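You operate a simulated robot arm through the tools that you are given. There is no shell and no other tool. Be economical: measure what you need, move in short steps, check, and stop when the job is done.

The job below is to be done with a simulated robot arm. You get a single attempt, and the scene is never put back.

JOB
Start the chiller and set it to 16 degrees.
Fine: open the supply and return valves before you switch on; leave it running.

The check looks at the end state, three seconds after you hand in, the way a careful person would. Anything else that was tipped, shoved, dropped, spilled or broken makes it a failure.

ROBOT AND FRAMES
A 7-joint arm with a two-finger parallel gripper, fixed in place. Base frame: the origin is at the foot of the arm, x ahead of it, y to its left, z up. Units: mm, degrees, N and s.
With the tool pointing down near the work surface it reaches from about 100 to 720 mm from the base axis. Its first joint turns from -166.0 to 166.0 degrees. Payload 1.57 kg.
The TCP is the grasp point between the finger pads, 30 mm short of the fingertips. In the tool frame z runs along the fingers and y along their closing line. The gripper opens to 110 mm. The fingers are 24 mm wide and 12 mm thick; the gripper's body (48 by 112 mm) begins 78 mm behind the TCP.
Orientation is that of the tool frame in the base frame, as [roll, pitch, yaw] about the fixed x, y, z axes, in that order (R = Rz(yaw) Ry(pitch) Rx(roll)). With the fingers straight down and closing along the base's y, the tool's x points along the base's -x, its y along +y and its z along -z.

CONTROLS
- The arm moves only by the tool servo_tool. Its argument "series" is a list that holds one entry, the list of rows, each a list of 7 numbers: the shift along the tool's x, y, z in units of 150 mm (1.0 is 150 mm), then the turn, a rotation vector about the tool's x, y, z in units of 180 degrees (1.0 is 180 degrees), then the closure, from 0 (fully open) to 1 (shut). In form: [[[dx, dy, dz, ax, ay, az, grip], ...]]. A call has 1 to 20 rows; each row is the pose to reach, as a shift and turn from the pose commanded when the call began, along the tool's axes at that moment. A call with a number of a shift or a turn outside -1 to 1 is refused whole. Each row takes 0.2 s and may step no farther than 50 mm and 8.6 degrees from the row before; otherwise, or with a gripper value out of range, the whole call is refused. A pose out of reach is approached as far as the arm can. The call stops where the force on the tool passes 40 N (or 10 N more than at its start, if that is more) or the arm is blocked; 0.2 s more then pass. The fingers move at their own pace (about 45 mm/s each) and stop on an object; they squeeze with about 38 N. The grip force told is the motor's: it shows also when the fingers shut on nothing. Time passes only in rows, and 0.2 s behind the last, so rows that repeat a pose let the fingers close. It gives the time, the measured TCP pose, the force on the tool (base axes), the opening and the grip force at its end, in the units of the frame above (readings bear some noise).
- Cameras (640 x 400 px; columns grow to the right, rows downward): "scene" is fixed at [407.1, 507.3, 1309.3]; the picture's right is [0.53, -0.85, 0.00], its down [-0.64, -0.40, -0.66] and it looks along [0.56, 0.35, -0.75] (base axes); focal length 214 px, centre (320, 200). "wrist" rides on the gripper at [70, 16, -141] in the tool frame; the picture's right is [-0.23, 0.97, 0.00], its down [-0.86, -0.20, -0.48] and it looks along [-0.47, -0.11, 0.88] (tool axes); focal length 222 px, centre (320, 200). There is no depth. A picture from a camera that has moved, and an enlarged one, comes with that camera's place and axes in the base frame and with its lens. The place of the scene camera against the robot may be out by one fixed shift of up to 18 mm in any direction.
- snapshot(camera): a new picture of that camera. No time passes.
- raise_lower(by): slides the trunk up (or, below 0, down) by that many mm; the arm rides with it, the base frame stays. It gives what a move gives, with no picture.
- zoom(camera, box): a new picture of the part [left, top, right, bottom] of that camera's present view, enlarged. No time passes.
- hand_in(): hands the job in; it is judged then, once.

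Work in short steps. Places have to be worked out from the pictures, the camera data and where the tool is seen: move nearer, look again, correct. Check each grasp and each placing, and mend what went wrong. You have 120 turns and 68 pictures in all, those below and enlarged ones among them. Open the gripper and draw the arm clear of the work before you hand the job in, unless the task says otherwise; then end with one line.

The tools are called as a command line: name --argument value ..., lists and objects as JSON in quotes. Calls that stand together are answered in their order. servo_tool: Moves the arm, as the interface text tells. Its arguments: {"type":"object","properties":{"series":{"type":"array","items":{"type":"array","items":{"type":"array","items":{"type":"number"}}}}},"required":["series"]} The other tools are called the same way: raise_lower (by) slides the trunk up or down; snapshot (camera) takes a picture; zoom (camera, box) takes an enlarged picture of a part of a camera's view; hand_in () hands the job in.

At the start:

```text
clock: 0.0
tool_pos: [193.6, 366.7, 1242.4]
orientation: [-180.0, 0.0, -180.0]
wrist_force: [0.0, -1.1, 0.4]
gripper_width: 110.0
grip_force: 0.0
trunk travel left (down, up): [-425.0, 165.0]
```

scene: 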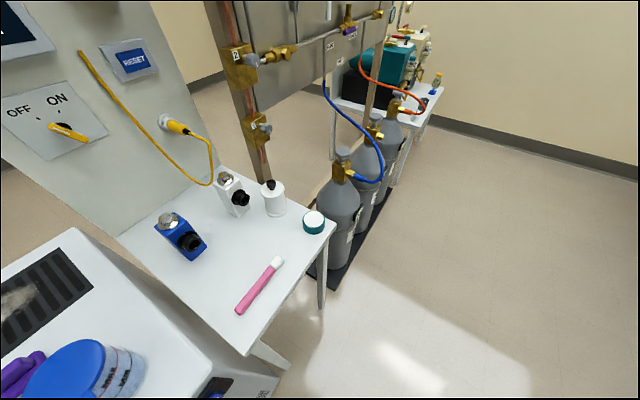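
wrist: 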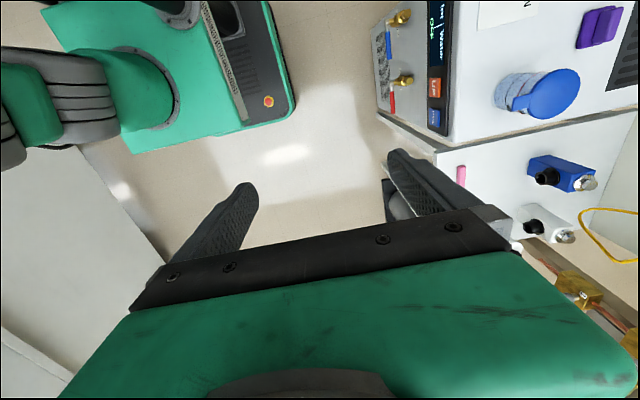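

I see a chiller-like box with a display, buttons and two coloured valves in the wrist view. I'll zoom in on it and on the scene view.

zoom --camera "wrist" --box '[360, 0, 520, 140]'

zoom --camera "scene" --box '[0, 0, 340, 400]'

```text
2.86 times, centred on (440, 70) of wrist
camera zoom: at [123.5, 383.3, 1382.3], right [0.23, 0.97, 0.0], down [0.86, -0.2, 0.48], along [0.47, -0.11, -0.88], focal length 635 px, centre (-23, 571)
```

zoom: 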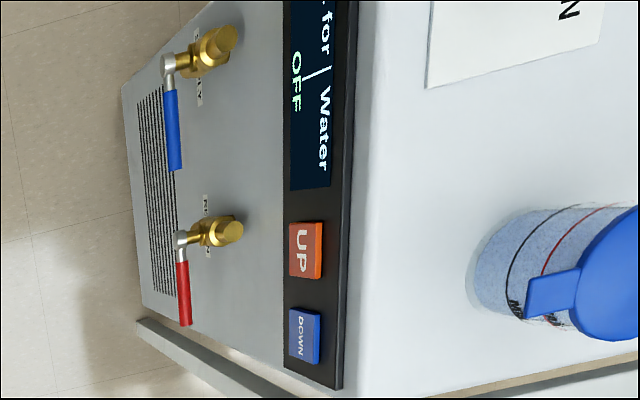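

```text
1.00 times, centred on (170, 200) of scene
camera zoom: at [407.1, 507.3, 1309.3], right [0.53, -0.85, 0.0], down [-0.64, -0.4, -0.66], along [0.56, 0.35, -0.75], focal length 214 px, centre (470, 200)
```

zoom: 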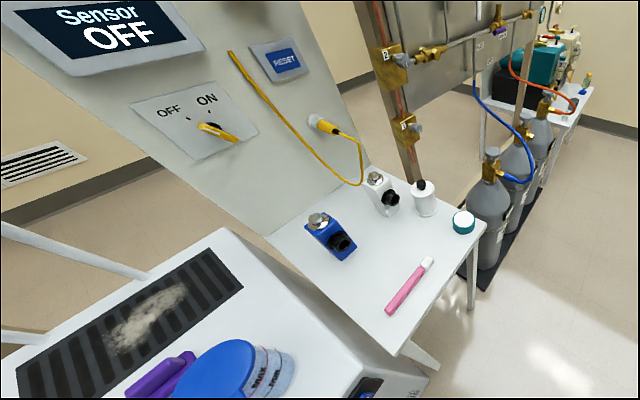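

The chiller stands to the left (+y), front facing the robot. I'll turn the tool to point along +y so that I can see its front.

servo_tool --series '[[[0, 0, 0, -0.0455, 0, 0, 0], [0, 0, 0, -0.091, 0, 0, 0], [0, 0, 0, -0.1365, 0, 0, 0], [0, 0, 0, -0.182, 0, 0, 0], [0, 0, 0, -0.2275, 0, 0, 0], [0, 0, 0, -0.273, 0, 0, 0], [0, 0, 0, -0.3185, 0, 0, 0], [0, 0, 0, -0.364, 0, 0, 0], [0, 0, 0, -0.4095, 0, 0, 0], [0, 0, 0, -0.455, 0, 0, 0], [0, 0, 0, -0.5, 0, 0, 0]]]'

raise_lower --by -300

snapshot --camera "wrist"

snapshot --camera "scene"

```text
clock: 1.8
tool_pos: [204.2, 289.8, 1353.6]
orientation: [118.5, 1.2, 162.6]
wrist_force: [-0.3, 0.9, 0.0]
gripper_width: 110.0
grip_force: 0.1
out of reach, approached as far as the arm can: row 5, 6, 7, 8, 9
trunk travel left (down, up): [-425.0, 165.0]
stopped in row 9: the arm was blocked; the commanded pose is now the measured one
```

```text
clock: 4.8
tool_pos: [203.0, 288.8, 1054.1]
orientation: [118.7, 1.2, 162.8]
wrist_force: [-1.2, -0.7, 0.4]
gripper_width: 110.0
grip_force: 0.0
trunk travel left (down, up): [-125.0, 465.0]
```

```text
63 pictures are left
camera wrist: at [99.7, 199.4, 1133.5], right [0.34, 0.38, 0.86], down [0.66, -0.75, 0.07], along [0.67, 0.54, -0.51], focal length 222 px, centre (320, 200)
```

wrist: 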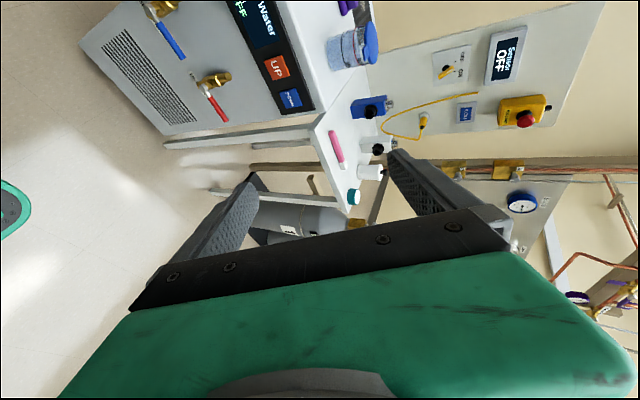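

```text
62 pictures are left
```

scene: 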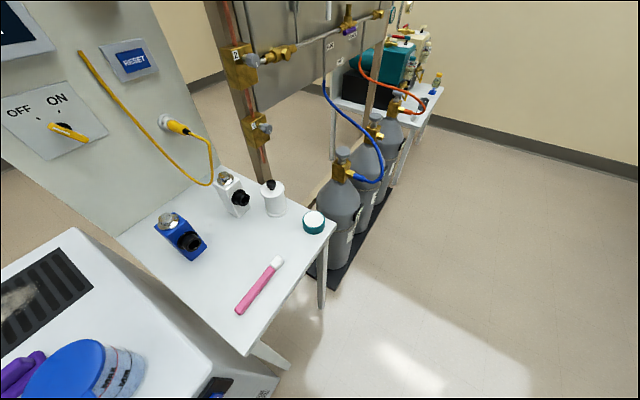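

UP button triangulates to about (205, 646, 784) and DOWN to (273, 646, 782). I'll zoom on the chiller front from here.

zoom --camera "wrist" --box '[80, 0, 320, 150]'

```text
2.67 times, centred on (200, 75) of wrist
camera zoom: at [99.7, 199.4, 1133.5], right [0.34, 0.38, 0.86], down [0.66, -0.75, 0.07], along [0.67, 0.54, -0.51], focal length 592 px, centre (640, 533)
```

zoom: 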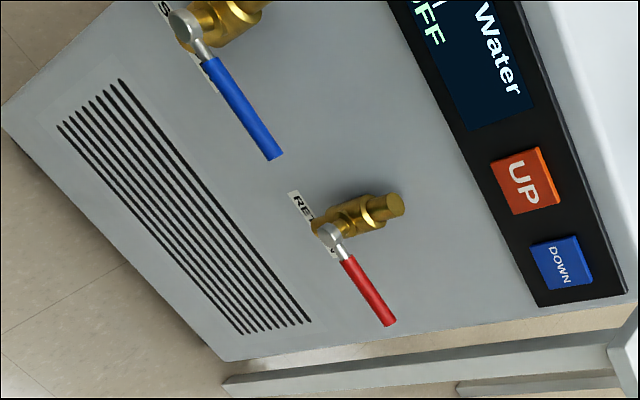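

Red lever pivots about (192, 603, 572) and blue about (30, 601, 572), each about 90 mm long and pointing along +x. I'll lower the trunk and move to face the panel squarely.

raise_lower --by -120

servo_tool --series '[[[0.13, -0.075, 0.147, 0, 0, 0, 0], [0.26, -0.15, 0.295, 0, 0, 0, 0], [0.39, -0.225, 0.44, 0, 0, 0, 0], [0.52, -0.3, 0.59, 0, 0, 0, 0], [0.657, -0.375, 0.737, 0, 0, 0, 0]]]'

servo_tool --series '[[[0.13, -0.075, 0.147, -0.032, 0.019, -0.0035, 0], [0.26, -0.15, 0.295, -0.064, 0.038, -0.007, 0], [0.39, -0.225, 0.44, -0.096, 0.057, -0.0105, 0], [0.52, -0.3, 0.59, -0.128, 0.076, -0.014, 0], [0.657, -0.375, 0.737, -0.1594, 0.0954, -0.0177, 0]]]'

snapshot --camera "wrist"

```text
clock: 6.3
tool_pos: [203.1, 288.7, 935.4]
orientation: [118.7, 1.1, 162.7]
wrist_force: [-0.1, -0.1, -0.5]
gripper_width: 110.1
grip_force: 0.0
trunk travel left (down, up): [-5.0, 585.0]
```

```text
clock: 7.5
tool_pos: [122.6, 393.7, 849.8]
orientation: [118.4, 0.6, 162.7]
wrist_force: [-0.3, 0.0, 0.4]
gripper_width: 110.0
grip_force: 0.0
out of reach, approached as far as the arm can: row 1, 2, 3, 4, 5
trunk travel left (down, up): [-5.0, 585.0]
```

```text
clock: 8.7
tool_pos: [48.8, 490.3, 734.9]
orientation: [90.3, 0.0, -179.6]
wrist_force: [0.3, -0.1, 1.3]
gripper_width: 110.0
grip_force: 0.0
out of reach, approached as far as the arm can: row 1, 2
trunk travel left (down, up): [-5.0, 585.0]
```

```text
60 pictures are left
camera wrist: at [-21.5, 348.3, 750.1], right [0.23, 0.01, 0.97], down [0.86, -0.47, -0.2], along [0.46, 0.88, -0.11], focal length 222 px, centre (320, 200)
```

wrist: 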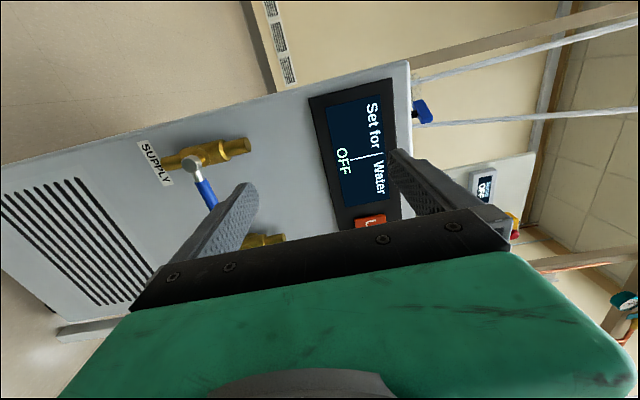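

Aligned. Pipes run vertically so levers across the pipe mean closed. I'll zoom in on the panel and the blue thing on top, looking for the power switch.

zoom --camera "wrist" --box '[300, 60, 460, 160]'

zoom --camera "wrist" --box '[120, 110, 280, 210]'

zoom --camera "scene" --box '[0, 230, 280, 400]'

```text
4.00 times, centred on (380, 110) of wrist
camera zoom: at [-21.5, 348.3, 750.1], right [0.23, 0.01, 0.97], down [0.86, -0.47, -0.2], along [0.46, 0.88, -0.11], focal length 888 px, centre (80, 560)
```

zoom: 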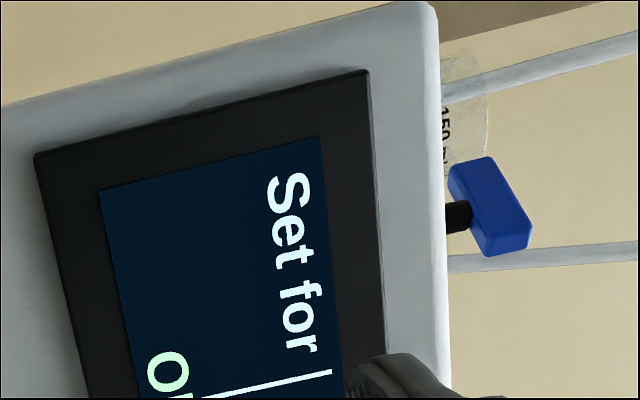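

```text
4.00 times, centred on (200, 160) of wrist
camera zoom: at [-21.5, 348.3, 750.1], right [0.23, 0.01, 0.97], down [0.86, -0.47, -0.2], along [0.46, 0.88, -0.11], focal length 888 px, centre (800, 360)
```

zoom: 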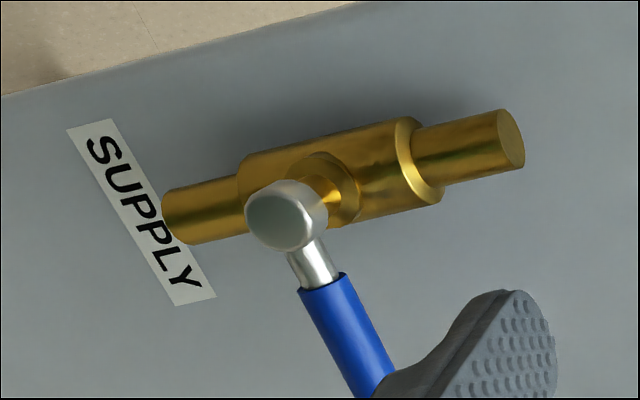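

```text
2.29 times, centred on (140, 315) of scene
camera zoom: at [407.1, 507.3, 1309.3], right [0.53, -0.85, 0.0], down [-0.64, -0.4, -0.66], along [0.56, 0.35, -0.75], focal length 490 px, centre (731, -63)
```

zoom: 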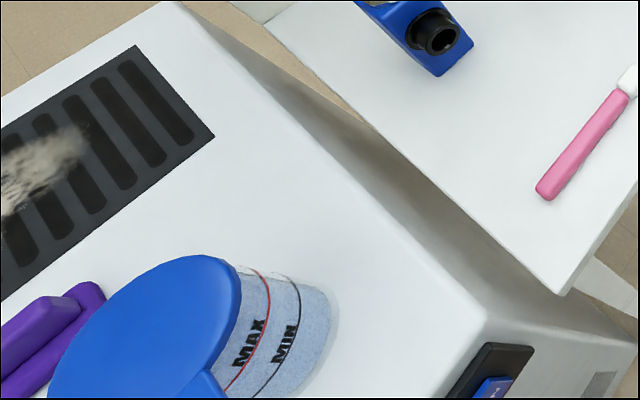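

There's a blue T-handle on top, at the left, that may be the power switch; I'll check it later. Valves first: I'll close the fingers and move to just above the RETURN lever.

servo_tool --series '[[[-0.24, -0.14, 0, 0, 0, 0, 1], [-0.48, -0.28, 0, 0, 0, 0, 1], [-0.71, -0.42, 0, 0, 0, 0, 1]]]'

servo_tool --series '[[[-0.24, -0.14, 0, 0, 0, 0, 1], [-0.48, -0.28, 0, 0, 0, 0, 1], [-0.71, -0.42, 0, 0, 0, 0, 1], [-0.71, -0.42, 0, 0, 0, 0, 1], [-0.71, -0.42, 0, 0, 0, 0, 1]]]'

snapshot --camera "wrist"

```text
clock: 9.5
tool_pos: [155.1, 493.0, 670.4]
orientation: [90.3, 0.1, -179.6]
wrist_force: [0.5, 0.1, 0.6]
gripper_width: 39.7
grip_force: 0.2
trunk travel left (down, up): [-5.0, 585.0]
```

```text
clock: 10.7
tool_pos: [262.7, 494.3, 610.3]
orientation: [90.4, 0.1, -179.7]
wrist_force: [-0.7, 0.0, -0.7]
gripper_width: 0.1
grip_force: 21.2
trunk travel left (down, up): [-5.0, 585.0]
```

```text
56 pictures are left
camera wrist: at [193.2, 352.4, 625.6], right [0.23, 0.01, 0.97], down [0.86, -0.47, -0.19], along [0.46, 0.88, -0.11], focal length 222 px, centre (320, 200)
```

wrist: 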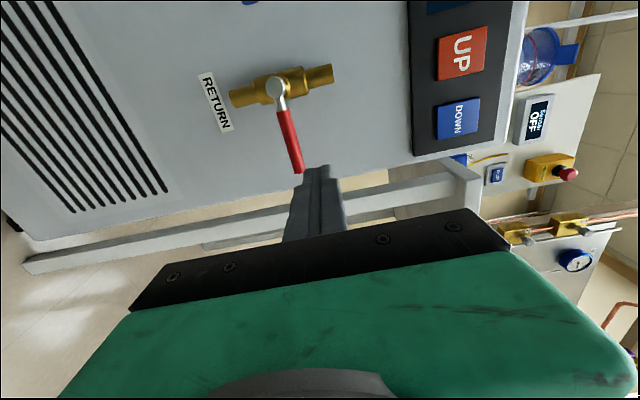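

The lever sits at z≈577 from x≈190 to 283. I'll advance so the fingertips reach just past the lever plane, above it, then press down lightly to feel which way it turns.

servo_tool --series '[[[0, 0, 0.2, 0, 0, 0, 1], [0, 0, 0.4, 0, 0, 0, 1], [0, 0, 0.6, 0, 0, 0, 1]]]'

servo_tool --series '[[[0, -0.06, 0, 0, 0, 0, 1], [0, -0.12, 0, 0, 0, 0, 1], [0, -0.18, 0, 0, 0, 0, 1], [0, -0.24, 0, 0, 0, 0, 1]]]'

snapshot --camera "wrist"

```text
clock: 11.5
tool_pos: [261.7, 583.3, 609.3]
orientation: [90.3, 0.2, -179.7]
wrist_force: [-0.8, 0.1, 0.5]
gripper_width: 0.0
grip_force: 21.3
trunk travel left (down, up): [-5.0, 585.0]
```

```text
clock: 12.4
tool_pos: [263.5, 584.6, 597.5]
orientation: [88.7, 0.6, -179.7]
wrist_force: [-1.0, -0.4, 11.0]
gripper_width: 0.0
grip_force: 21.4
trunk travel left (down, up): [-5.0, 585.0]
stopped in row 4: the force on the tool passed its limit (the readings are from after the stop); the commanded pose is now the measured one
```

```text
55 pictures are left
camera wrist: at [193.5, 442.4, 608.5], right [0.22, -0.02, 0.98], down [0.86, -0.47, -0.2], along [0.46, 0.88, -0.08], focal length 222 px, centre (320, 200)
```

wrist: 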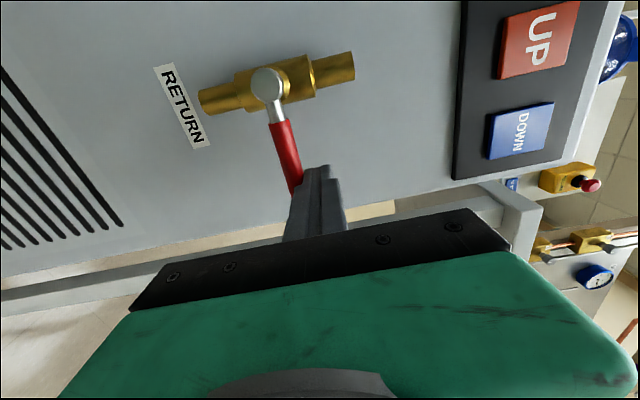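

The lever doesn't yield downward. I'll back out, go under the lever and try upward.

servo_tool --series '[[[0, 0.05, 0, 0, 0, 0, 1], [0, 0.05, -0.2, 0, 0, 0, 1], [0, 0.05, -0.33, 0, 0, 0, 1], [0, -0.15, -0.33, 0, 0, 0, 1], [0, -0.35, -0.33, 0, 0, 0, 1], [0, -0.35, -0.15, 0.004, 0, 0, 1], [0, -0.35, 0.0, 0.007, 0, 0, 1]]]'

servo_tool --series '[[[0, 0.05, 0, 0, 0, 0, 1], [0, 0.1, 0, 0, 0, 0, 1], [0, 0.15, 0, 0, 0, 0, 1], [0, 0.2, 0, 0, 0, 0, 1], [0, 0.25, 0, 0, 0, 0, 1]]]'

snapshot --camera "wrist"

```text
clock: 14.0
tool_pos: [264.7, 585.4, 542.4]
orientation: [90.5, 0.4, -179.7]
wrist_force: [0.9, 0.3, 0.3]
gripper_width: 0.0
grip_force: 20.9
trunk travel left (down, up): [-5.0, 585.0]
```

```text
clock: 15.2
tool_pos: [262.8, 587.0, 579.4]
orientation: [90.4, 0.5, -179.7]
wrist_force: [0.6, 0.5, -1.3]
gripper_width: 0.2
grip_force: 21.0
trunk travel left (down, up): [-5.0, 585.0]
```

```text
54 pictures are left
camera wrist: at [193.4, 444.8, 594.5], right [0.22, 0.01, 0.98], down [0.86, -0.47, -0.19], along [0.46, 0.88, -0.11], focal length 222 px, centre (320, 200)
```

wrist: 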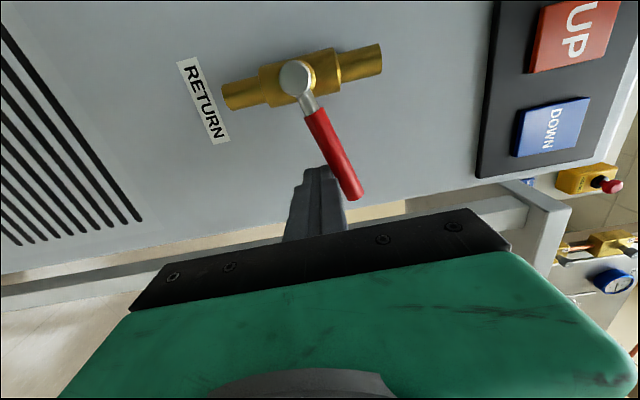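

It turns upward. I'll follow the arc until the lever is vertical.

servo_tool --series '[[[0.007, 0.093, -0.02, 0, 0, 0, 1], [0.043, 0.203, -0.033, 0, 0, 0, 1], [0.085, 0.26, -0.033, 0, 0, 0, 1], [0.127, 0.317, -0.033, 0, 0, 0, 1], [0.18, 0.36, -0.033, 0, 0, 0, 1], [0.233, 0.4, -0.033, 0, 0, 0, 1], [0.3, 0.43, -0.033, 0, 0, 0, 1], [0.36, 0.453, -0.033, 0, 0, 0, 1], [0.39, 0.453, -0.033, 0, 0, 0, 1]]]'

snapshot --camera "wrist"

```text
clock: 17.2
tool_pos: [209.0, 580.3, 647.0]
orientation: [90.3, 0.6, 179.7]
wrist_force: [26.8, 6.9, 1.8]
gripper_width: 0.0
grip_force: 21.2
trunk travel left (down, up): [-5.0, 585.0]
```

```text
53 pictures are left
camera wrist: at [138.1, 439.1, 662.0], right [0.22, 0.0, 0.98], down [0.86, -0.48, -0.19], along [0.47, 0.88, -0.11], focal length 222 px, centre (320, 200)
```

wrist: 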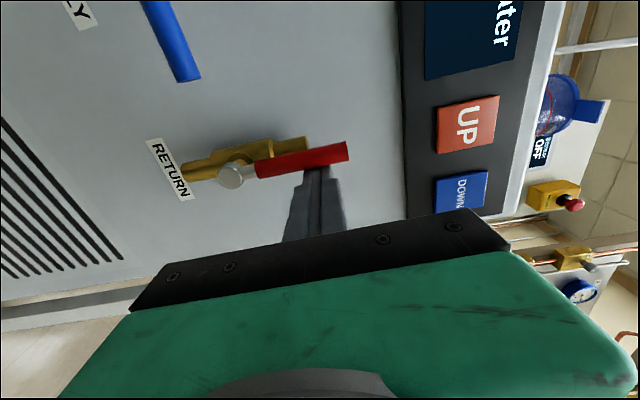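

RETURN is vertical and against its stop. Now I back out and go under the SUPPLY lever.

servo_tool --series '[[[-0.08, 0, -0.05, 0, 0, 0, 1], [-0.08, 0, -0.35, 0, 0, 0, 1], [-0.05, 0, -0.6, 0, 0, 0, 1], [0.13, -0.17, -0.6, 0, 0, 0, 1], [0.32, -0.34, -0.6, 0, 0, 0, 1], [0.51, -0.51, -0.6, 0, 0, 0, 1], [0.7, -0.68, -0.6, 0, 0, 0, 1], [0.7, -0.68, -0.6, 0, 0, 0, 1]]]'

snapshot --camera "wrist"

```text
clock: 19.0
tool_pos: [101.7, 489.3, 542.8]
orientation: [90.5, 0.4, -179.5]
wrist_force: [-0.1, 0.1, 0.1]
gripper_width: 0.1
grip_force: 21.6
trunk travel left (down, up): [-5.0, 585.0]
```

```text
52 pictures are left
camera wrist: at [32.8, 347.9, 559.4], right [0.22, 0.01, 0.98], down [0.86, -0.47, -0.19], along [0.46, 0.88, -0.11], focal length 222 px, centre (320, 200)
```

wrist: 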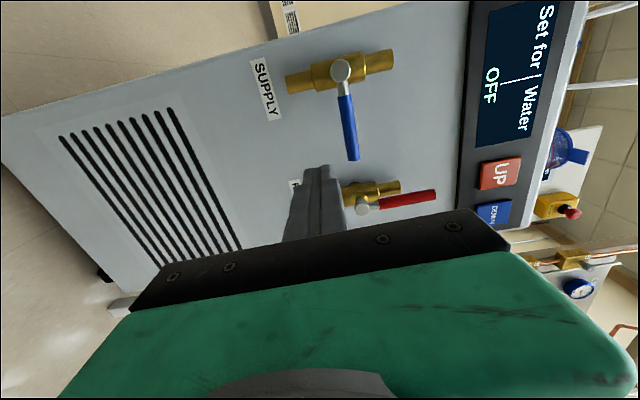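

The SUPPLY pivot is at (28, ~605, 579). I'll move forward under its lever and follow the same arc upward.

servo_tool --series '[[[0, 0, 0.2, 0, 0, 0, 1], [0, 0, 0.41, 0, 0, 0, 1], [0, 0, 0.615, 0, 0, 0, 1], [0, 0.09, 0.615, 0, 0, 0, 1], [0, 0.17, 0.615, 0, 0, 0, 1], [0, 0.25, 0.615, 0, 0, 0, 1], [0.011, 0.341, 0.615, 0, 0, 0, 1], [0.048, 0.451, 0.615, 0, 0, 0, 1], [0.09, 0.51, 0.615, 0, 0, 0, 1], [0.131, 0.565, 0.615, 0, 0, 0, 1], [0.185, 0.61, 0.615, 0, 0, 0, 1], [0.238, 0.648, 0.615, 0, 0, 0, 1], [0.3, 0.68, 0.615, 0, 0, 0, 1], [0.365, 0.7, 0.615, 0, 0, 0, 1], [0.4, 0.7, 0.615, 0, 0, 0, 1]]]'

snapshot --camera "wrist"

```text
clock: 22.2
tool_pos: [48.9, 580.9, 646.2]
orientation: [90.4, 1.1, 179.2]
wrist_force: [38.8, -8.7, 1.3]
gripper_width: 0.0
grip_force: 21.4
trunk travel left (down, up): [-5.0, 585.0]
stopped in row 15: the force on the tool passed its limit (the readings are from after the stop); the commanded pose is now the measured one
```

```text
51 pictures are left
camera wrist: at [-23.8, 441.4, 662.4], right [0.21, 0.01, 0.98], down [0.85, -0.49, -0.18], along [0.48, 0.87, -0.11], focal length 222 px, centre (320, 200)
```

wrist: 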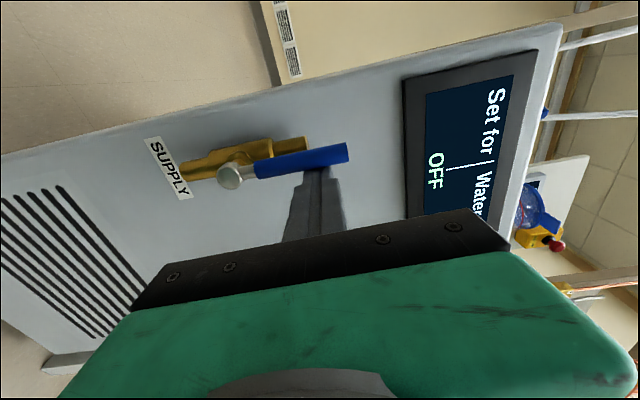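

Both valves are open. I'll back out and raise the trunk to see the top of the chiller.

servo_tool --series '[[[-0.08, 0, -0.05, 0, 0, 0, 1], [-0.08, 0, -0.35, 0, 0, 0, 1], [-0.05, 0, -0.6, 0, 0, 0, 1]]]'

raise_lower --by 450

snapshot --camera "wrist"

```text
clock: 23.0
tool_pos: [50.8, 492.1, 650.6]
orientation: [90.5, 0.8, 179.8]
wrist_force: [-0.7, -0.3, 0.0]
gripper_width: 0.0
grip_force: 21.4
trunk travel left (down, up): [-5.0, 585.0]
```

```text
refused: 450 is not a number from -400 to 400
```

```text
50 pictures are left
camera wrist: at [-20.8, 350.8, 665.1], right [0.21, 0.01, 0.98], down [0.86, -0.48, -0.18], along [0.47, 0.88, -0.11], focal length 222 px, centre (320, 200)
```

wrist: 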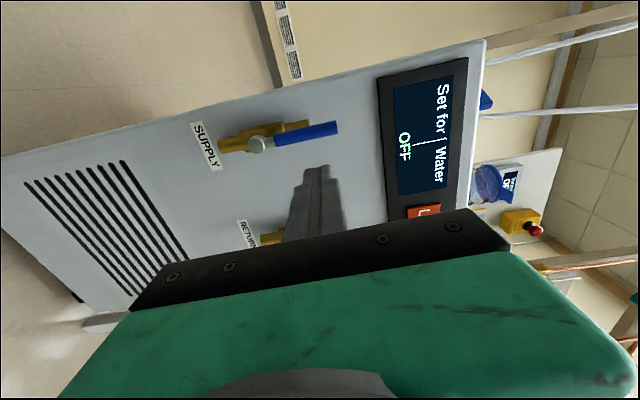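

Valves stay put. I'll raise the trunk by 400.

raise_lower --by 400

snapshot --camera "wrist"

```text
clock: 26.9
tool_pos: [50.0, 491.4, 1048.8]
orientation: [90.5, 0.8, 179.9]
wrist_force: [1.1, -0.3, 0.4]
gripper_width: 0.0
grip_force: 21.4
trunk travel left (down, up): [-405.0, 185.0]
```

```text
49 pictures are left
camera wrist: at [-21.1, 351.1, 1065.2], right [0.21, 0.01, 0.98], down [0.86, -0.48, -0.18], along [0.47, 0.88, -0.11], focal length 222 px, centre (320, 200)
```

wrist: 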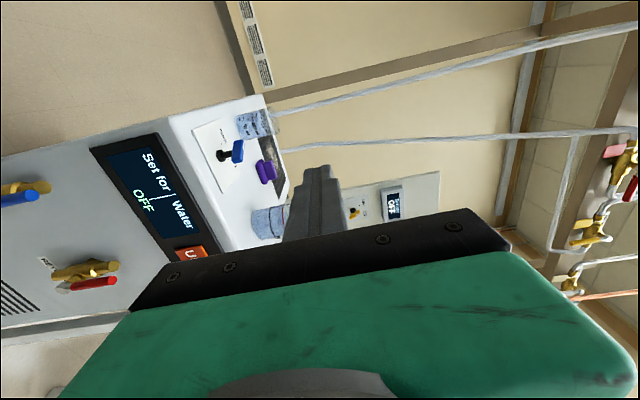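

zoom --camera "wrist" --box '[170, 90, 330, 250]'

```text
2.50 times, centred on (250, 170) of wrist
camera zoom: at [-21.1, 351.1, 1065.2], right [0.21, 0.01, 0.98], down [0.86, -0.48, -0.18], along [0.47, 0.88, -0.11], focal length 555 px, centre (495, 275)
```

zoom: 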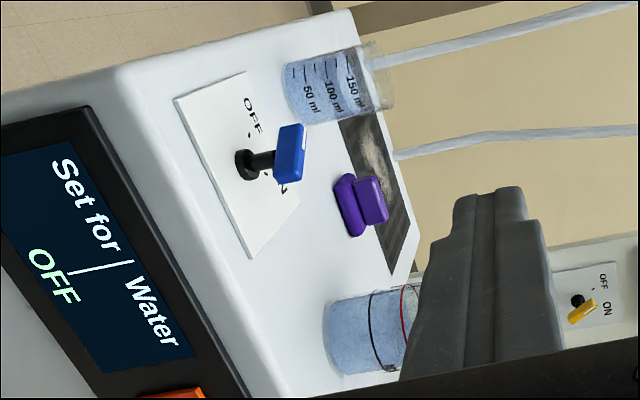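

The power switch is the blue T-handle on an OFF/ON plate on top, at about (55, 730, 899). I'll turn the tool downward over the top to see the knob angle from above.

servo_tool --series '[[[0, 0, 0.1, 0.0455, 0, 0, 1], [0, 0, 0.2, 0.091, 0, 0, 1], [0, 0, 0.3, 0.1365, 0, 0, 1], [0, 0, 0.4, 0.182, 0, 0, 1], [0, 0, 0.5, 0.2275, 0, 0, 1], [0, 0, 0.6, 0.273, 0, 0, 1], [0, 0, 0.7, 0.3185, 0, 0, 1], [0, 0, 0.8, 0.364, 0, 0, 1], [0, 0, 0.85, 0.4095, 0, 0, 1], [0, 0, 0.9, 0.455, 0, 0, 1], [0, 0, 0.95, 0.5, 0, 0, 1]]]'

snapshot --camera "wrist"

```text
clock: 29.3
tool_pos: [49.4, 622.5, 1043.2]
orientation: [-179.6, 0.9, 179.8]
wrist_force: [-0.6, 0.1, 0.8]
gripper_width: 0.3
grip_force: 21.2
out of reach, approached as far as the arm can: row 10, 11
trunk travel left (down, up): [-405.0, 185.0]
```

```text
47 pictures are left
camera wrist: at [-23.0, 639.9, 1182.1], right [0.23, 0.97, -0.01], down [0.85, -0.2, 0.49], along [0.48, -0.12, -0.87], focal length 222 px, centre (320, 200)
```

wrist: 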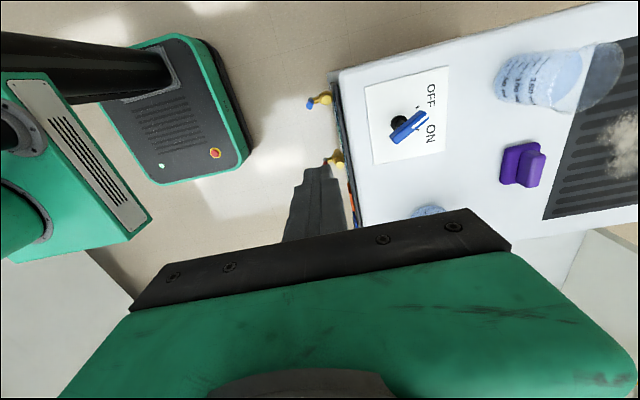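

zoom --camera "wrist" --box '[350, 60, 478, 180]'

```text
3.33 times, centred on (414, 120) of wrist
camera zoom: at [-23.0, 639.9, 1182.1], right [0.23, 0.97, -0.01], down [0.85, -0.2, 0.49], along [0.48, -0.12, -0.87], focal length 740 px, centre (7, 467)
```

zoom: 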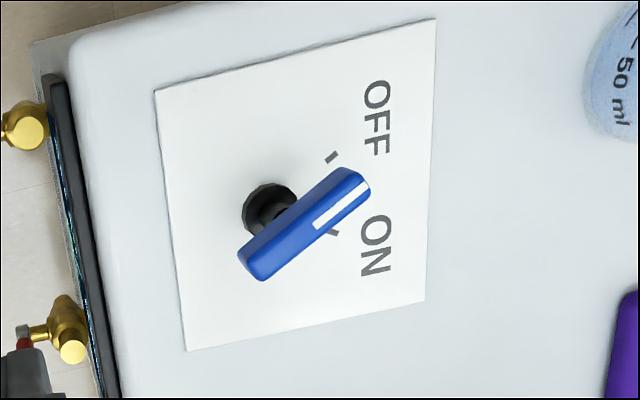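

Pointer is at OFF (30° left of +y), and ON is 30° to the right. I can turn the handle clockwise by pushing its near end toward −x with a closed, horizontal finger from the front. First I return to the horizontal pose.

servo_tool --series '[[[-0.03, -0.08, 0, -0.0455, 0, 0, 1], [-0.06, -0.17, 0, -0.091, 0, 0, 1], [-0.1, -0.26, 0, -0.1365, 0, 0, 1], [-0.13, -0.35, 0, -0.182, 0, 0, 1], [-0.17, -0.44, 0, -0.2275, 0, 0, 1], [-0.2, -0.53, 0, -0.273, 0, 0, 1], [-0.24, -0.62, 0, -0.3185, 0, 0, 1], [-0.27, -0.71, 0, -0.364, 0, 0, 1], [-0.3, -0.8, 0, -0.4095, 0, 0, 1], [-0.33, -0.85, 0, -0.455, 0, 0, 1], [-0.36, -0.9, 0, -0.5, 0, 0, 1]]]'

raise_lower --by -145

snapshot --camera "wrist"

```text
clock: 31.7
tool_pos: [96.7, 658.5, 1319.5]
orientation: [118.4, -9.3, -173.0]
wrist_force: [0.7, 2.0, -0.5]
gripper_width: 0.0
grip_force: 21.7
out of reach, approached as far as the arm can: row 1, 2, 3, 4, 5, 6, 7, 8, 9, 10, 11
trunk travel left (down, up): [-405.0, 185.0]
```

```text
clock: 33.4
tool_pos: [89.7, 641.0, 1183.6]
orientation: [117.5, -8.9, -172.8]
wrist_force: [-0.6, -0.2, 0.0]
gripper_width: 0.0
grip_force: 21.4
trunk travel left (down, up): [-260.0, 330.0]
```

```text
45 pictures are left
camera wrist: at [47.8, 516.6, 1271.7], right [0.3, 0.49, 0.82], down [0.91, -0.41, -0.09], along [0.29, 0.77, -0.57], focal length 222 px, centre (320, 200)
```

wrist: 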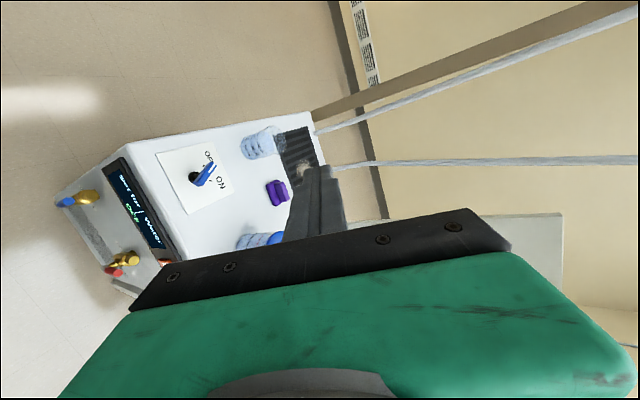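

The arm strayed near its reach limit. I'll raise the trunk back for clearance and let it settle to the commanded pose there.

raise_lower --by 145

servo_tool --series '[[[0, 0, 0, 0, 0, 0, 1]]]'

```text
clock: 35.1
tool_pos: [90.9, 640.4, 1328.9]
orientation: [117.7, -9.0, -172.8]
wrist_force: [-0.7, -0.6, 0.7]
gripper_width: 0.1
grip_force: 20.8
trunk travel left (down, up): [-405.0, 185.0]
```

```text
clock: 35.5
tool_pos: [88.5, 640.1, 1328.8]
orientation: [117.6, -9.0, -172.8]
wrist_force: [0.0, 0.0, 0.0]
gripper_width: 0.3
grip_force: 21.1
trunk travel left (down, up): [-405.0, 185.0]
```

The commanded pose equals the measured one now. I'll step back and down, then realign to horizontal.

servo_tool --series '[[[-0.024, -0.2, 0, 0, 0, 0, 1], [-0.048, -0.4, 0, 0, 0, 0, 1], [-0.072, -0.6, 0, 0, 0, 0, 1], [-0.096, -0.8, 0, 0, 0, 0, 1], [-0.12, -1.0, 0, 0, 0, 0, 1]]]'

```text
clock: 36.7
tool_pos: [105.0, 639.6, 1322.1]
orientation: [117.8, -8.9, -172.6]
wrist_force: [1.3, 0.3, 0.3]
gripper_width: 0.1
grip_force: 21.6
out of reach, approached as far as the arm can: row 1, 2, 3, 4, 5
trunk travel left (down, up): [-405.0, 185.0]
```

The arm barely moved, probably up against a joint limit. I'll test whether turning back toward tool-down frees it.

servo_tool --series '[[[0, 0, 0, 0.04, 0, 0, 1], [0, 0, 0, 0.08, 0, 0, 1], [0, 0, 0, 0.12, 0, 0, 1], [0, 0, 0, 0.16, 0, 0, 1]]]'

snapshot --camera "scene"

```text
clock: 37.7
tool_pos: [129.7, 545.1, 1221.9]
orientation: [146.3, -8.8, -172.8]
wrist_force: [-1.1, -0.9, 1.1]
gripper_width: 0.0
grip_force: 21.1
out of reach, approached as far as the arm can: row 2, 3, 4
trunk travel left (down, up): [-405.0, 185.0]
```

```text
44 pictures are left
```

scene: 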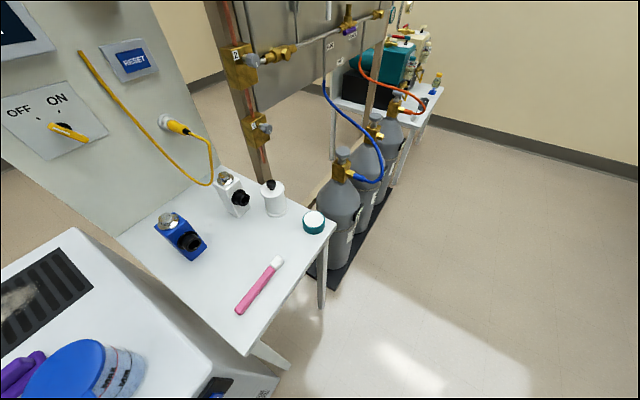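

That freed it. I'll go down and slightly back in this tilted orientation.

servo_tool --series '[[[0.016, -0.158, 0.14, 0, 0, 0, 1], [0.032, -0.316, 0.28, 0, 0, 0, 1], [0.048, -0.474, 0.42, 0, 0, 0, 1], [0.064, -0.632, 0.56, 0, 0, 0, 1], [0.08, -0.79, 0.7, 0, 0, 0, 1]]]'

```text
clock: 38.9
tool_pos: [100.0, 499.7, 1070.4]
orientation: [146.4, -8.9, -172.8]
wrist_force: [-0.5, 0.0, 0.0]
gripper_width: 0.0
grip_force: 21.0
trunk travel left (down, up): [-405.0, 185.0]
```

Good, it's fully reached. Now I'll realign to horizontal.

servo_tool --series '[[[-0.005, -0.021, 0.025, -0.0394, -0.0076, -0.0032, 1], [-0.01, -0.042, 0.05, -0.0788, -0.0152, -0.0063, 1], [-0.015, -0.064, 0.075, -0.118, -0.0228, -0.0095, 1], [-0.02, -0.085, 0.1, -0.1575, -0.0304, -0.0127, 1], [-0.025, -0.106, 0.125, -0.197, -0.038, -0.0158, 1], [-0.03, -0.127, 0.15, -0.236, -0.0455, -0.019, 1], [-0.035, -0.15, 0.175, -0.2756, -0.0531, -0.0221, 1], [-0.04, -0.17, 0.2, -0.315, -0.0607, -0.0253, 1]]]'

```text
clock: 40.7
tool_pos: [100.4, 497.7, 1031.5]
orientation: [89.9, -0.2, -179.9]
wrist_force: [0.3, -0.3, 0.3]
gripper_width: 0.0
grip_force: 21.0
trunk travel left (down, up): [-405.0, 185.0]
```

Horizontal again. I'll lower to handle height (z ≈ 897).

raise_lower --by -134

servo_tool --series '[[[-0.03, 0, 0.25, 0, 0, 0, 1], [-0.03, 0, 0.5, 0, 0, 0, 1], [-0.03, 0, 0.75, 0, 0, 0, 1]]]'

snapshot --camera "wrist"

```text
clock: 42.3
tool_pos: [100.3, 499.7, 898.6]
orientation: [90.1, -0.2, -180.0]
wrist_force: [-0.9, 0.0, 0.1]
gripper_width: 0.2
grip_force: 21.4
trunk travel left (down, up): [-271.0, 319.0]
```

```text
clock: 43.1
tool_pos: [106.1, 612.5, 898.1]
orientation: [90.0, -0.1, -180.0]
wrist_force: [0.5, -0.5, -0.1]
gripper_width: 0.1
grip_force: 21.8
trunk travel left (down, up): [-271.0, 319.0]
```

```text
43 pictures are left
camera wrist: at [34.8, 470.3, 913.1], right [0.23, 0.0, 0.97], down [0.85, -0.48, -0.2], along [0.47, 0.88, -0.11], focal length 222 px, centre (320, 200)
```

wrist: 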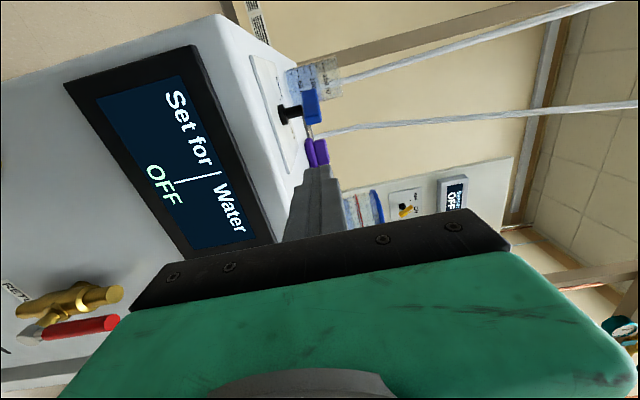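

The handle centre is at (58, 730, 897), the same height as the finger. I'll advance beside its near end and push toward −x.

servo_tool --series '[[[0, 0, 0.25, 0, 0, 0, 1], [0, 0, 0.49, 0, 0, 0, 1], [0.08, 0, 0.49, 0, 0, 0, 1], [0.13, 0, 0.49, 0, 0, 0, 1], [0.17, 0, 0.49, 0, 0, 0, 1], [0.21, 0, 0.49, 0, 0, 0, 1], [0.24, 0, 0.49, 0, 0, 0, 1]]]'

snapshot --camera "wrist"

```text
clock: 44.7
tool_pos: [70.2, 682.7, 897.7]
orientation: [90.1, -0.1, 180.0]
wrist_force: [5.5, -0.5, 1.9]
gripper_width: 0.0
grip_force: 21.6
trunk travel left (down, up): [-271.0, 319.0]
```

```text
42 pictures are left
camera wrist: at [-0.7, 543.1, 913.2], right [0.23, 0.0, 0.97], down [0.85, -0.48, -0.2], along [0.47, 0.88, -0.11], focal length 222 px, centre (320, 200)
```

wrist: 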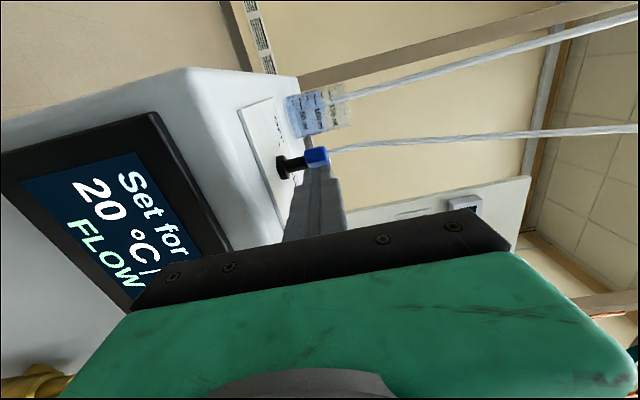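

It's on: "Set for 20 °C … FLOW". I'll push slightly further so that the handle sits fully at ON, then back off and look.

servo_tool --series '[[[0.02, 0, 0, 0, 0, 0, 1], [0.04, 0, 0, 0, 0, 0, 1], [0.055, 0, 0, 0, 0, 0, 1]]]'

servo_tool --series '[[[-0.15, 0, 0, 0, 0, 0, 1], [-0.15, 0, -0.3, 0, 0, 0, 1], [-0.15, 0, -0.6, 0, 0, 0, 1], [-0.15, 0, -0.9, 0, 0, 0, 1]]]'

snapshot --camera "wrist"

```text
clock: 45.5
tool_pos: [69.4, 684.8, 899.0]
orientation: [90.0, -0.2, 179.4]
wrist_force: [39.7, -6.2, 1.4]
gripper_width: 0.1
grip_force: 21.7
trunk travel left (down, up): [-271.0, 319.0]
```

```text
clock: 46.5
tool_pos: [84.3, 552.2, 899.0]
orientation: [90.0, -0.2, -179.8]
wrist_force: [-0.9, -0.3, 0.7]
gripper_width: 0.1
grip_force: 21.3
trunk travel left (down, up): [-271.0, 319.0]
```

```text
41 pictures are left
camera wrist: at [14.2, 410.9, 914.1], right [0.23, 0.0, 0.97], down [0.85, -0.48, -0.2], along [0.46, 0.88, -0.11], focal length 222 px, centre (320, 200)
```

wrist: 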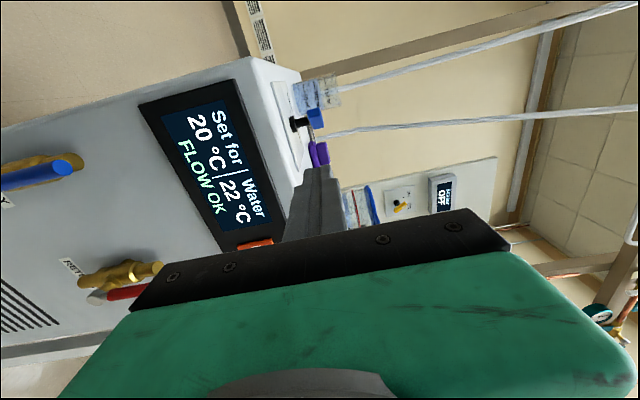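

The handle is at its stop; the display shows set 20 °C, water 22 °C, FLOW OK. Next I move in front of the DOWN button at (273, 646, 783).

raise_lower --by -116

servo_tool --series '[[[-0.3, 0, 0, 0, 0, 0, 1], [-0.6, 0, 0, 0, 0, 0, 1], [-0.9, 0, 0, 0, 0, 0, 1]]]'

servo_tool --series '[[[-0.3, 0, 0, 0, 0, 0, 1], [-0.36, 0, 0, 0, 0, 0, 1], [-0.36, 0, 0, 0, 0, 0, 1]]]'

snapshot --camera "wrist"

```text
clock: 48.0
tool_pos: [85.3, 552.5, 783.2]
orientation: [90.0, -0.1, -180.0]
wrist_force: [0.7, 0.3, 0.1]
gripper_width: 0.0
grip_force: 21.1
trunk travel left (down, up): [-155.0, 435.0]
```

```text
clock: 48.8
tool_pos: [219.1, 551.7, 783.1]
orientation: [90.0, -0.1, -180.0]
wrist_force: [0.9, -0.6, 0.8]
gripper_width: 0.2
grip_force: 21.7
trunk travel left (down, up): [-155.0, 435.0]
```

```text
clock: 49.6
tool_pos: [274.4, 551.3, 783.3]
orientation: [90.0, -0.2, 180.0]
wrist_force: [-0.3, -0.8, 0.1]
gripper_width: 0.2
grip_force: 21.4
trunk travel left (down, up): [-155.0, 435.0]
```

```text
40 pictures are left
camera wrist: at [203.2, 410.8, 798.2], right [0.23, 0.0, 0.97], down [0.85, -0.48, -0.2], along [0.47, 0.88, -0.11], focal length 222 px, centre (320, 200)
```

wrist: 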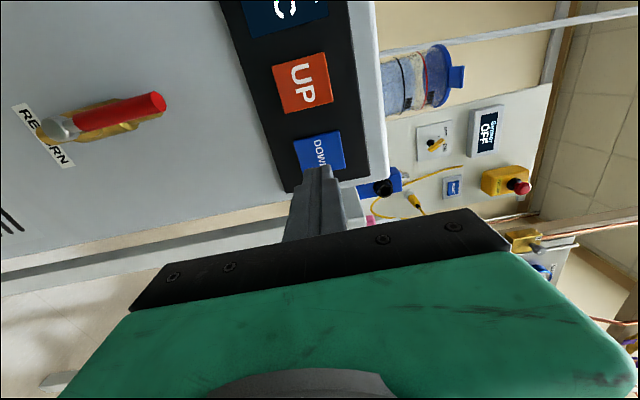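

The finger lines up with DOWN. I'll press once gently and retract, then read the display.

servo_tool --series '[[[0, 0, 0.2, 0, 0, 0, 1], [0, 0, 0.4, 0, 0, 0, 1], [0, 0, 0.43, 0, 0, 0, 1], [0, 0, 0.45, 0, 0, 0, 1], [0, 0, 0.465, 0, 0, 0, 1], [0, 0, 0.4, 0, 0, 0, 1]]]'

snapshot --camera "wrist"

```text
clock: 51.0
tool_pos: [275.3, 612.4, 784.5]
orientation: [90.0, -0.2, -180.0]
wrist_force: [-0.7, 0.2, 0.1]
gripper_width: 0.2
grip_force: 21.6
trunk travel left (down, up): [-155.0, 435.0]
```

```text
39 pictures are left
camera wrist: at [204.3, 471.6, 798.5], right [0.23, 0.0, 0.97], down [0.85, -0.48, -0.2], along [0.47, 0.88, -0.11], focal length 222 px, centre (320, 200)
```

wrist: 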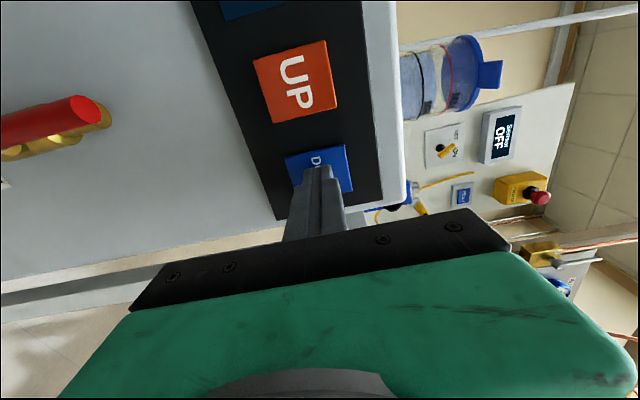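

The number isn't in view; I'll retreat back-left to read the display.

servo_tool --series '[[[0, 0, -0.25, 0, 0, 0, 1], [0.25, 0, -0.4, 0, 0, 0, 1], [0.5, 0, -0.5, 0, 0, 0, 1], [0.75, 0, -0.5, 0, 0, 0, 1]]]'

snapshot --camera "wrist"

```text
clock: 52.0
tool_pos: [162.0, 535.7, 783.4]
orientation: [90.1, 0.0, -179.9]
wrist_force: [-0.2, -0.4, -0.6]
gripper_width: 0.0
grip_force: 21.7
trunk travel left (down, up): [-155.0, 435.0]
```

```text
38 pictures are left
camera wrist: at [91.7, 394.4, 798.6], right [0.23, 0.0, 0.97], down [0.85, -0.48, -0.2], along [0.47, 0.88, -0.11], focal length 222 px, centre (320, 200)
```

wrist: 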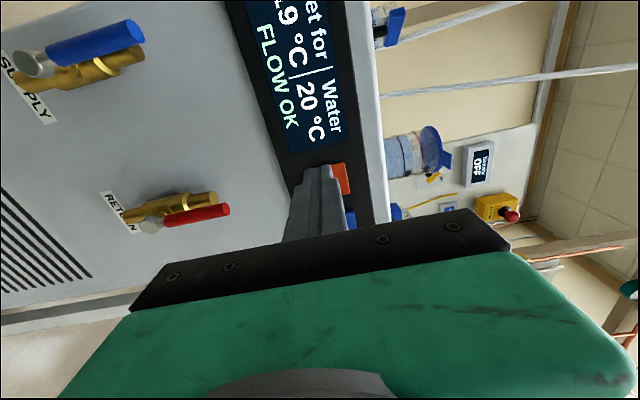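

Set point is 19, so one press is one degree. I'll return and press three more times.

servo_tool --series '[[[-0.25, 0, 0, 0, 0, 0, 1], [-0.5, 0, 0, 0, 0, 0, 1], [-0.75, 0, 0.1, 0, 0, 0, 1], [-0.75, 0, 0.3, 0, 0, 0, 1], [-0.75, 0, 0.46, 0, 0, 0, 1], [-0.75, 0, 0.46, 0, 0, 0, 1]]]'

servo_tool --series '[[[0, 0, 0.07, 0, 0, 0, 1], [0, 0, 0.09, 0, 0, 0, 1], [0, 0, 0.105, 0, 0, 0, 1], [0, 0, 0.04, 0, 0, 0, 1], [0, 0, 0, 0, 0, 0, 1], [0, 0, 0, 0, 0, 0, 1], [0, 0, 0.07, 0, 0, 0, 1], [0, 0, 0.09, 0, 0, 0, 1], [0, 0, 0.105, 0, 0, 0, 1], [0, 0, 0.04, 0, 0, 0, 1], [0, 0, 0, 0, 0, 0, 1], [0, 0, 0, 0, 0, 0, 1]]]'

servo_tool --series '[[[0, 0, -0.25, 0, 0, 0, 1], [0.25, 0, -0.46, 0, 0, 0, 1], [0.5, 0, -0.6, 0, 0, 0, 1], [0.75, 0, -0.6, 0, 0, 0, 1]]]'

snapshot --camera "wrist"

```text
clock: 53.4
tool_pos: [272.8, 607.5, 783.2]
orientation: [90.0, -0.1, 180.0]
wrist_force: [-0.5, -0.2, -0.7]
gripper_width: 0.0
grip_force: 20.8
trunk travel left (down, up): [-155.0, 435.0]
```

```text
clock: 56.0
tool_pos: [275.1, 608.2, 782.4]
orientation: [90.0, -0.1, 179.9]
wrist_force: [-1.0, 0.3, 0.0]
gripper_width: 0.0
grip_force: 21.5
trunk travel left (down, up): [-155.0, 435.0]
```

```text
clock: 57.0
tool_pos: [162.5, 514.8, 783.0]
orientation: [89.9, -0.1, 180.0]
wrist_force: [0.3, -0.7, -0.8]
gripper_width: 0.0
grip_force: 20.9
trunk travel left (down, up): [-155.0, 435.0]
```

```text
37 pictures are left
camera wrist: at [91.4, 373.5, 798.5], right [0.23, 0.0, 0.97], down [0.85, -0.48, -0.2], along [0.47, 0.88, -0.11], focal length 222 px, centre (320, 200)
```

wrist: 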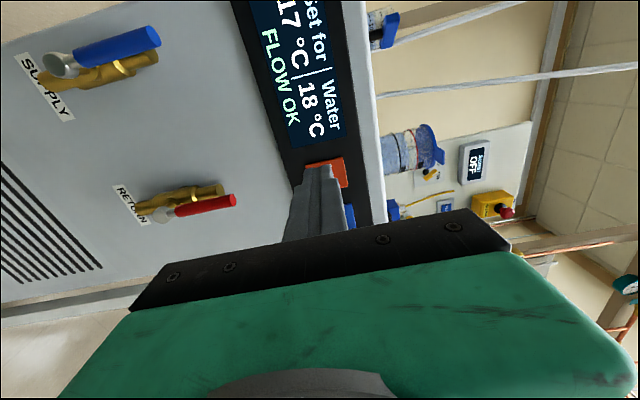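

Now 17. One more press.

servo_tool --series '[[[-0.25, 0, 0, 0, 0, 0, 1], [-0.5, 0, 0.1, 0, 0, 0, 1], [-0.75, 0, 0.3, 0, 0, 0, 1], [-0.75, 0, 0.6, 0, 0, 0, 1], [-0.75, 0, 0.6, 0, 0, 0, 1], [-0.75, 0, 0.67, 0, 0, 0, 1], [-0.75, 0, 0.69, 0, 0, 0, 1], [-0.75, 0, 0.705, 0, 0, 0, 1], [-0.75, 0, 0.64, 0, 0, 0, 1], [-0.75, 0, 0.4, 0, 0, 0, 1], [-0.5, 0, 0.1, 0, 0, 0, 1], [-0.25, 0, 0, 0, 0, 0, 0.5], [0.05, 0, -0.1, 0, 0, 0, 0], [0.3, 0, -0.2, 0, 0, 0, 0], [0.3, 0, -0.2, 0, 0, 0, 0], [0.3, 0, -0.2, 0, 0, 0, 0]]]'

snapshot --camera "wrist"

```text
refused: row 11 steps farther than a row can; nothing moved
```

```text
36 pictures are left
camera wrist: at [91.4, 373.5, 798.5], right [0.23, 0.0, 0.97], down [0.85, -0.48, -0.2], along [0.47, 0.88, -0.11], focal length 222 px, centre (320, 200)
```

wrist: 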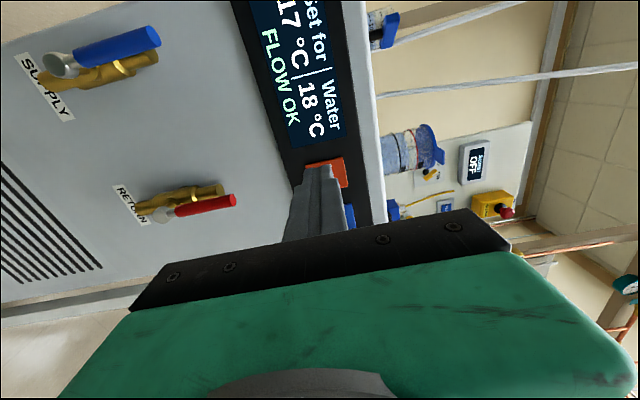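

The call was refused for one oversized step and nothing moved. I'll resend it with smaller steps.

servo_tool --series '[[[-0.25, 0, 0, 0, 0, 0, 1], [-0.5, 0, 0.1, 0, 0, 0, 1], [-0.75, 0, 0.3, 0, 0, 0, 1], [-0.75, 0, 0.6, 0, 0, 0, 1], [-0.75, 0, 0.6, 0, 0, 0, 1], [-0.75, 0, 0.67, 0, 0, 0, 1], [-0.75, 0, 0.69, 0, 0, 0, 1], [-0.75, 0, 0.705, 0, 0, 0, 1], [-0.75, 0, 0.64, 0, 0, 0, 1], [-0.75, 0, 0.4, 0, 0, 0, 1], [-0.6, 0, 0.15, 0, 0, 0, 1], [-0.35, 0, 0, 0, 0, 0, 1], [-0.1, 0, -0.1, 0, 0, 0, 1], [0.15, 0, -0.2, 0, 0, 0, 0.5], [0.3, 0, -0.2, 0, 0, 0, 0], [0.3, 0, -0.2, 0, 0, 0, 0], [0.3, 0, -0.2, 0, 0, 0, 0]]]'

snapshot --camera "wrist"

```text
clock: 60.6
tool_pos: [116.4, 485.7, 783.4]
orientation: [90.0, -0.2, -179.9]
wrist_force: [0.1, -0.9, 0.1]
gripper_width: 84.0
grip_force: 0.0
trunk travel left (down, up): [-155.0, 435.0]
```

```text
35 pictures are left
camera wrist: at [45.8, 343.8, 797.5], right [0.23, 0.0, 0.97], down [0.85, -0.48, -0.2], along [0.47, 0.88, -0.11], focal length 222 px, centre (320, 200)
```

wrist: 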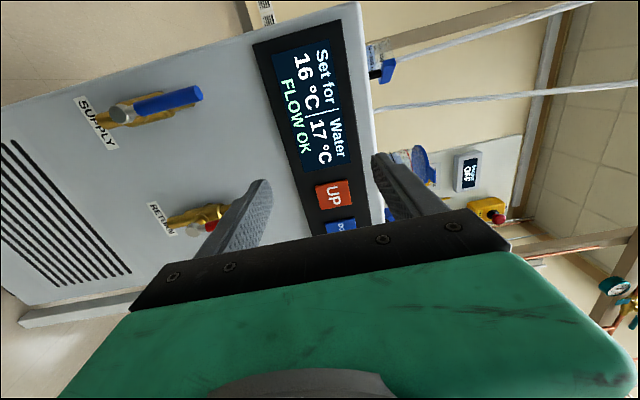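

Set for 16 °C, water 17 °C, FLOW OK, both valves open. I'll finish opening the gripper, draw back a bit more, and check once more.

servo_tool --series '[[[0, 0, -0.1, 0, 0, 0, 0], [0, 0, -0.2, 0, 0, 0, 0], [0, 0, -0.2, 0, 0, 0, 0], [0, 0, -0.2, 0, 0, 0, 0], [0, 0, -0.2, 0, 0, 0, 0], [0, 0, -0.2, 0, 0, 0, 0], [0, 0, -0.2, 0, 0, 0, 0], [0, 0, -0.2, 0, 0, 0, 0], [0, 0, -0.2, 0, 0, 0, 0], [0, 0, -0.2, 0, 0, 0, 0]]]'

zoom --camera "wrist" --box '[200, 20, 440, 250]'

```text
clock: 62.8
tool_pos: [118.7, 456.4, 783.0]
orientation: [90.0, -0.2, 179.9]
wrist_force: [-0.1, 0.2, 0.5]
gripper_width: 110.0
grip_force: 0.1
trunk travel left (down, up): [-155.0, 435.0]
```

```text
1.74 times, centred on (320, 135) of wrist
camera zoom: at [46.4, 314.2, 798.3], right [0.23, 0.0, 0.97], down [0.85, -0.48, -0.2], along [0.47, 0.88, -0.11], focal length 386 px, centre (320, 313)
```

zoom: 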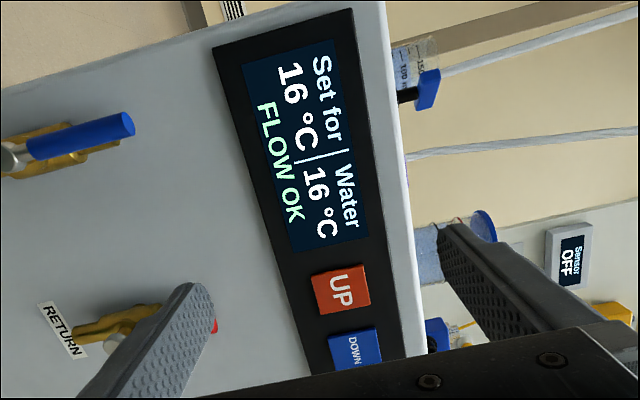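

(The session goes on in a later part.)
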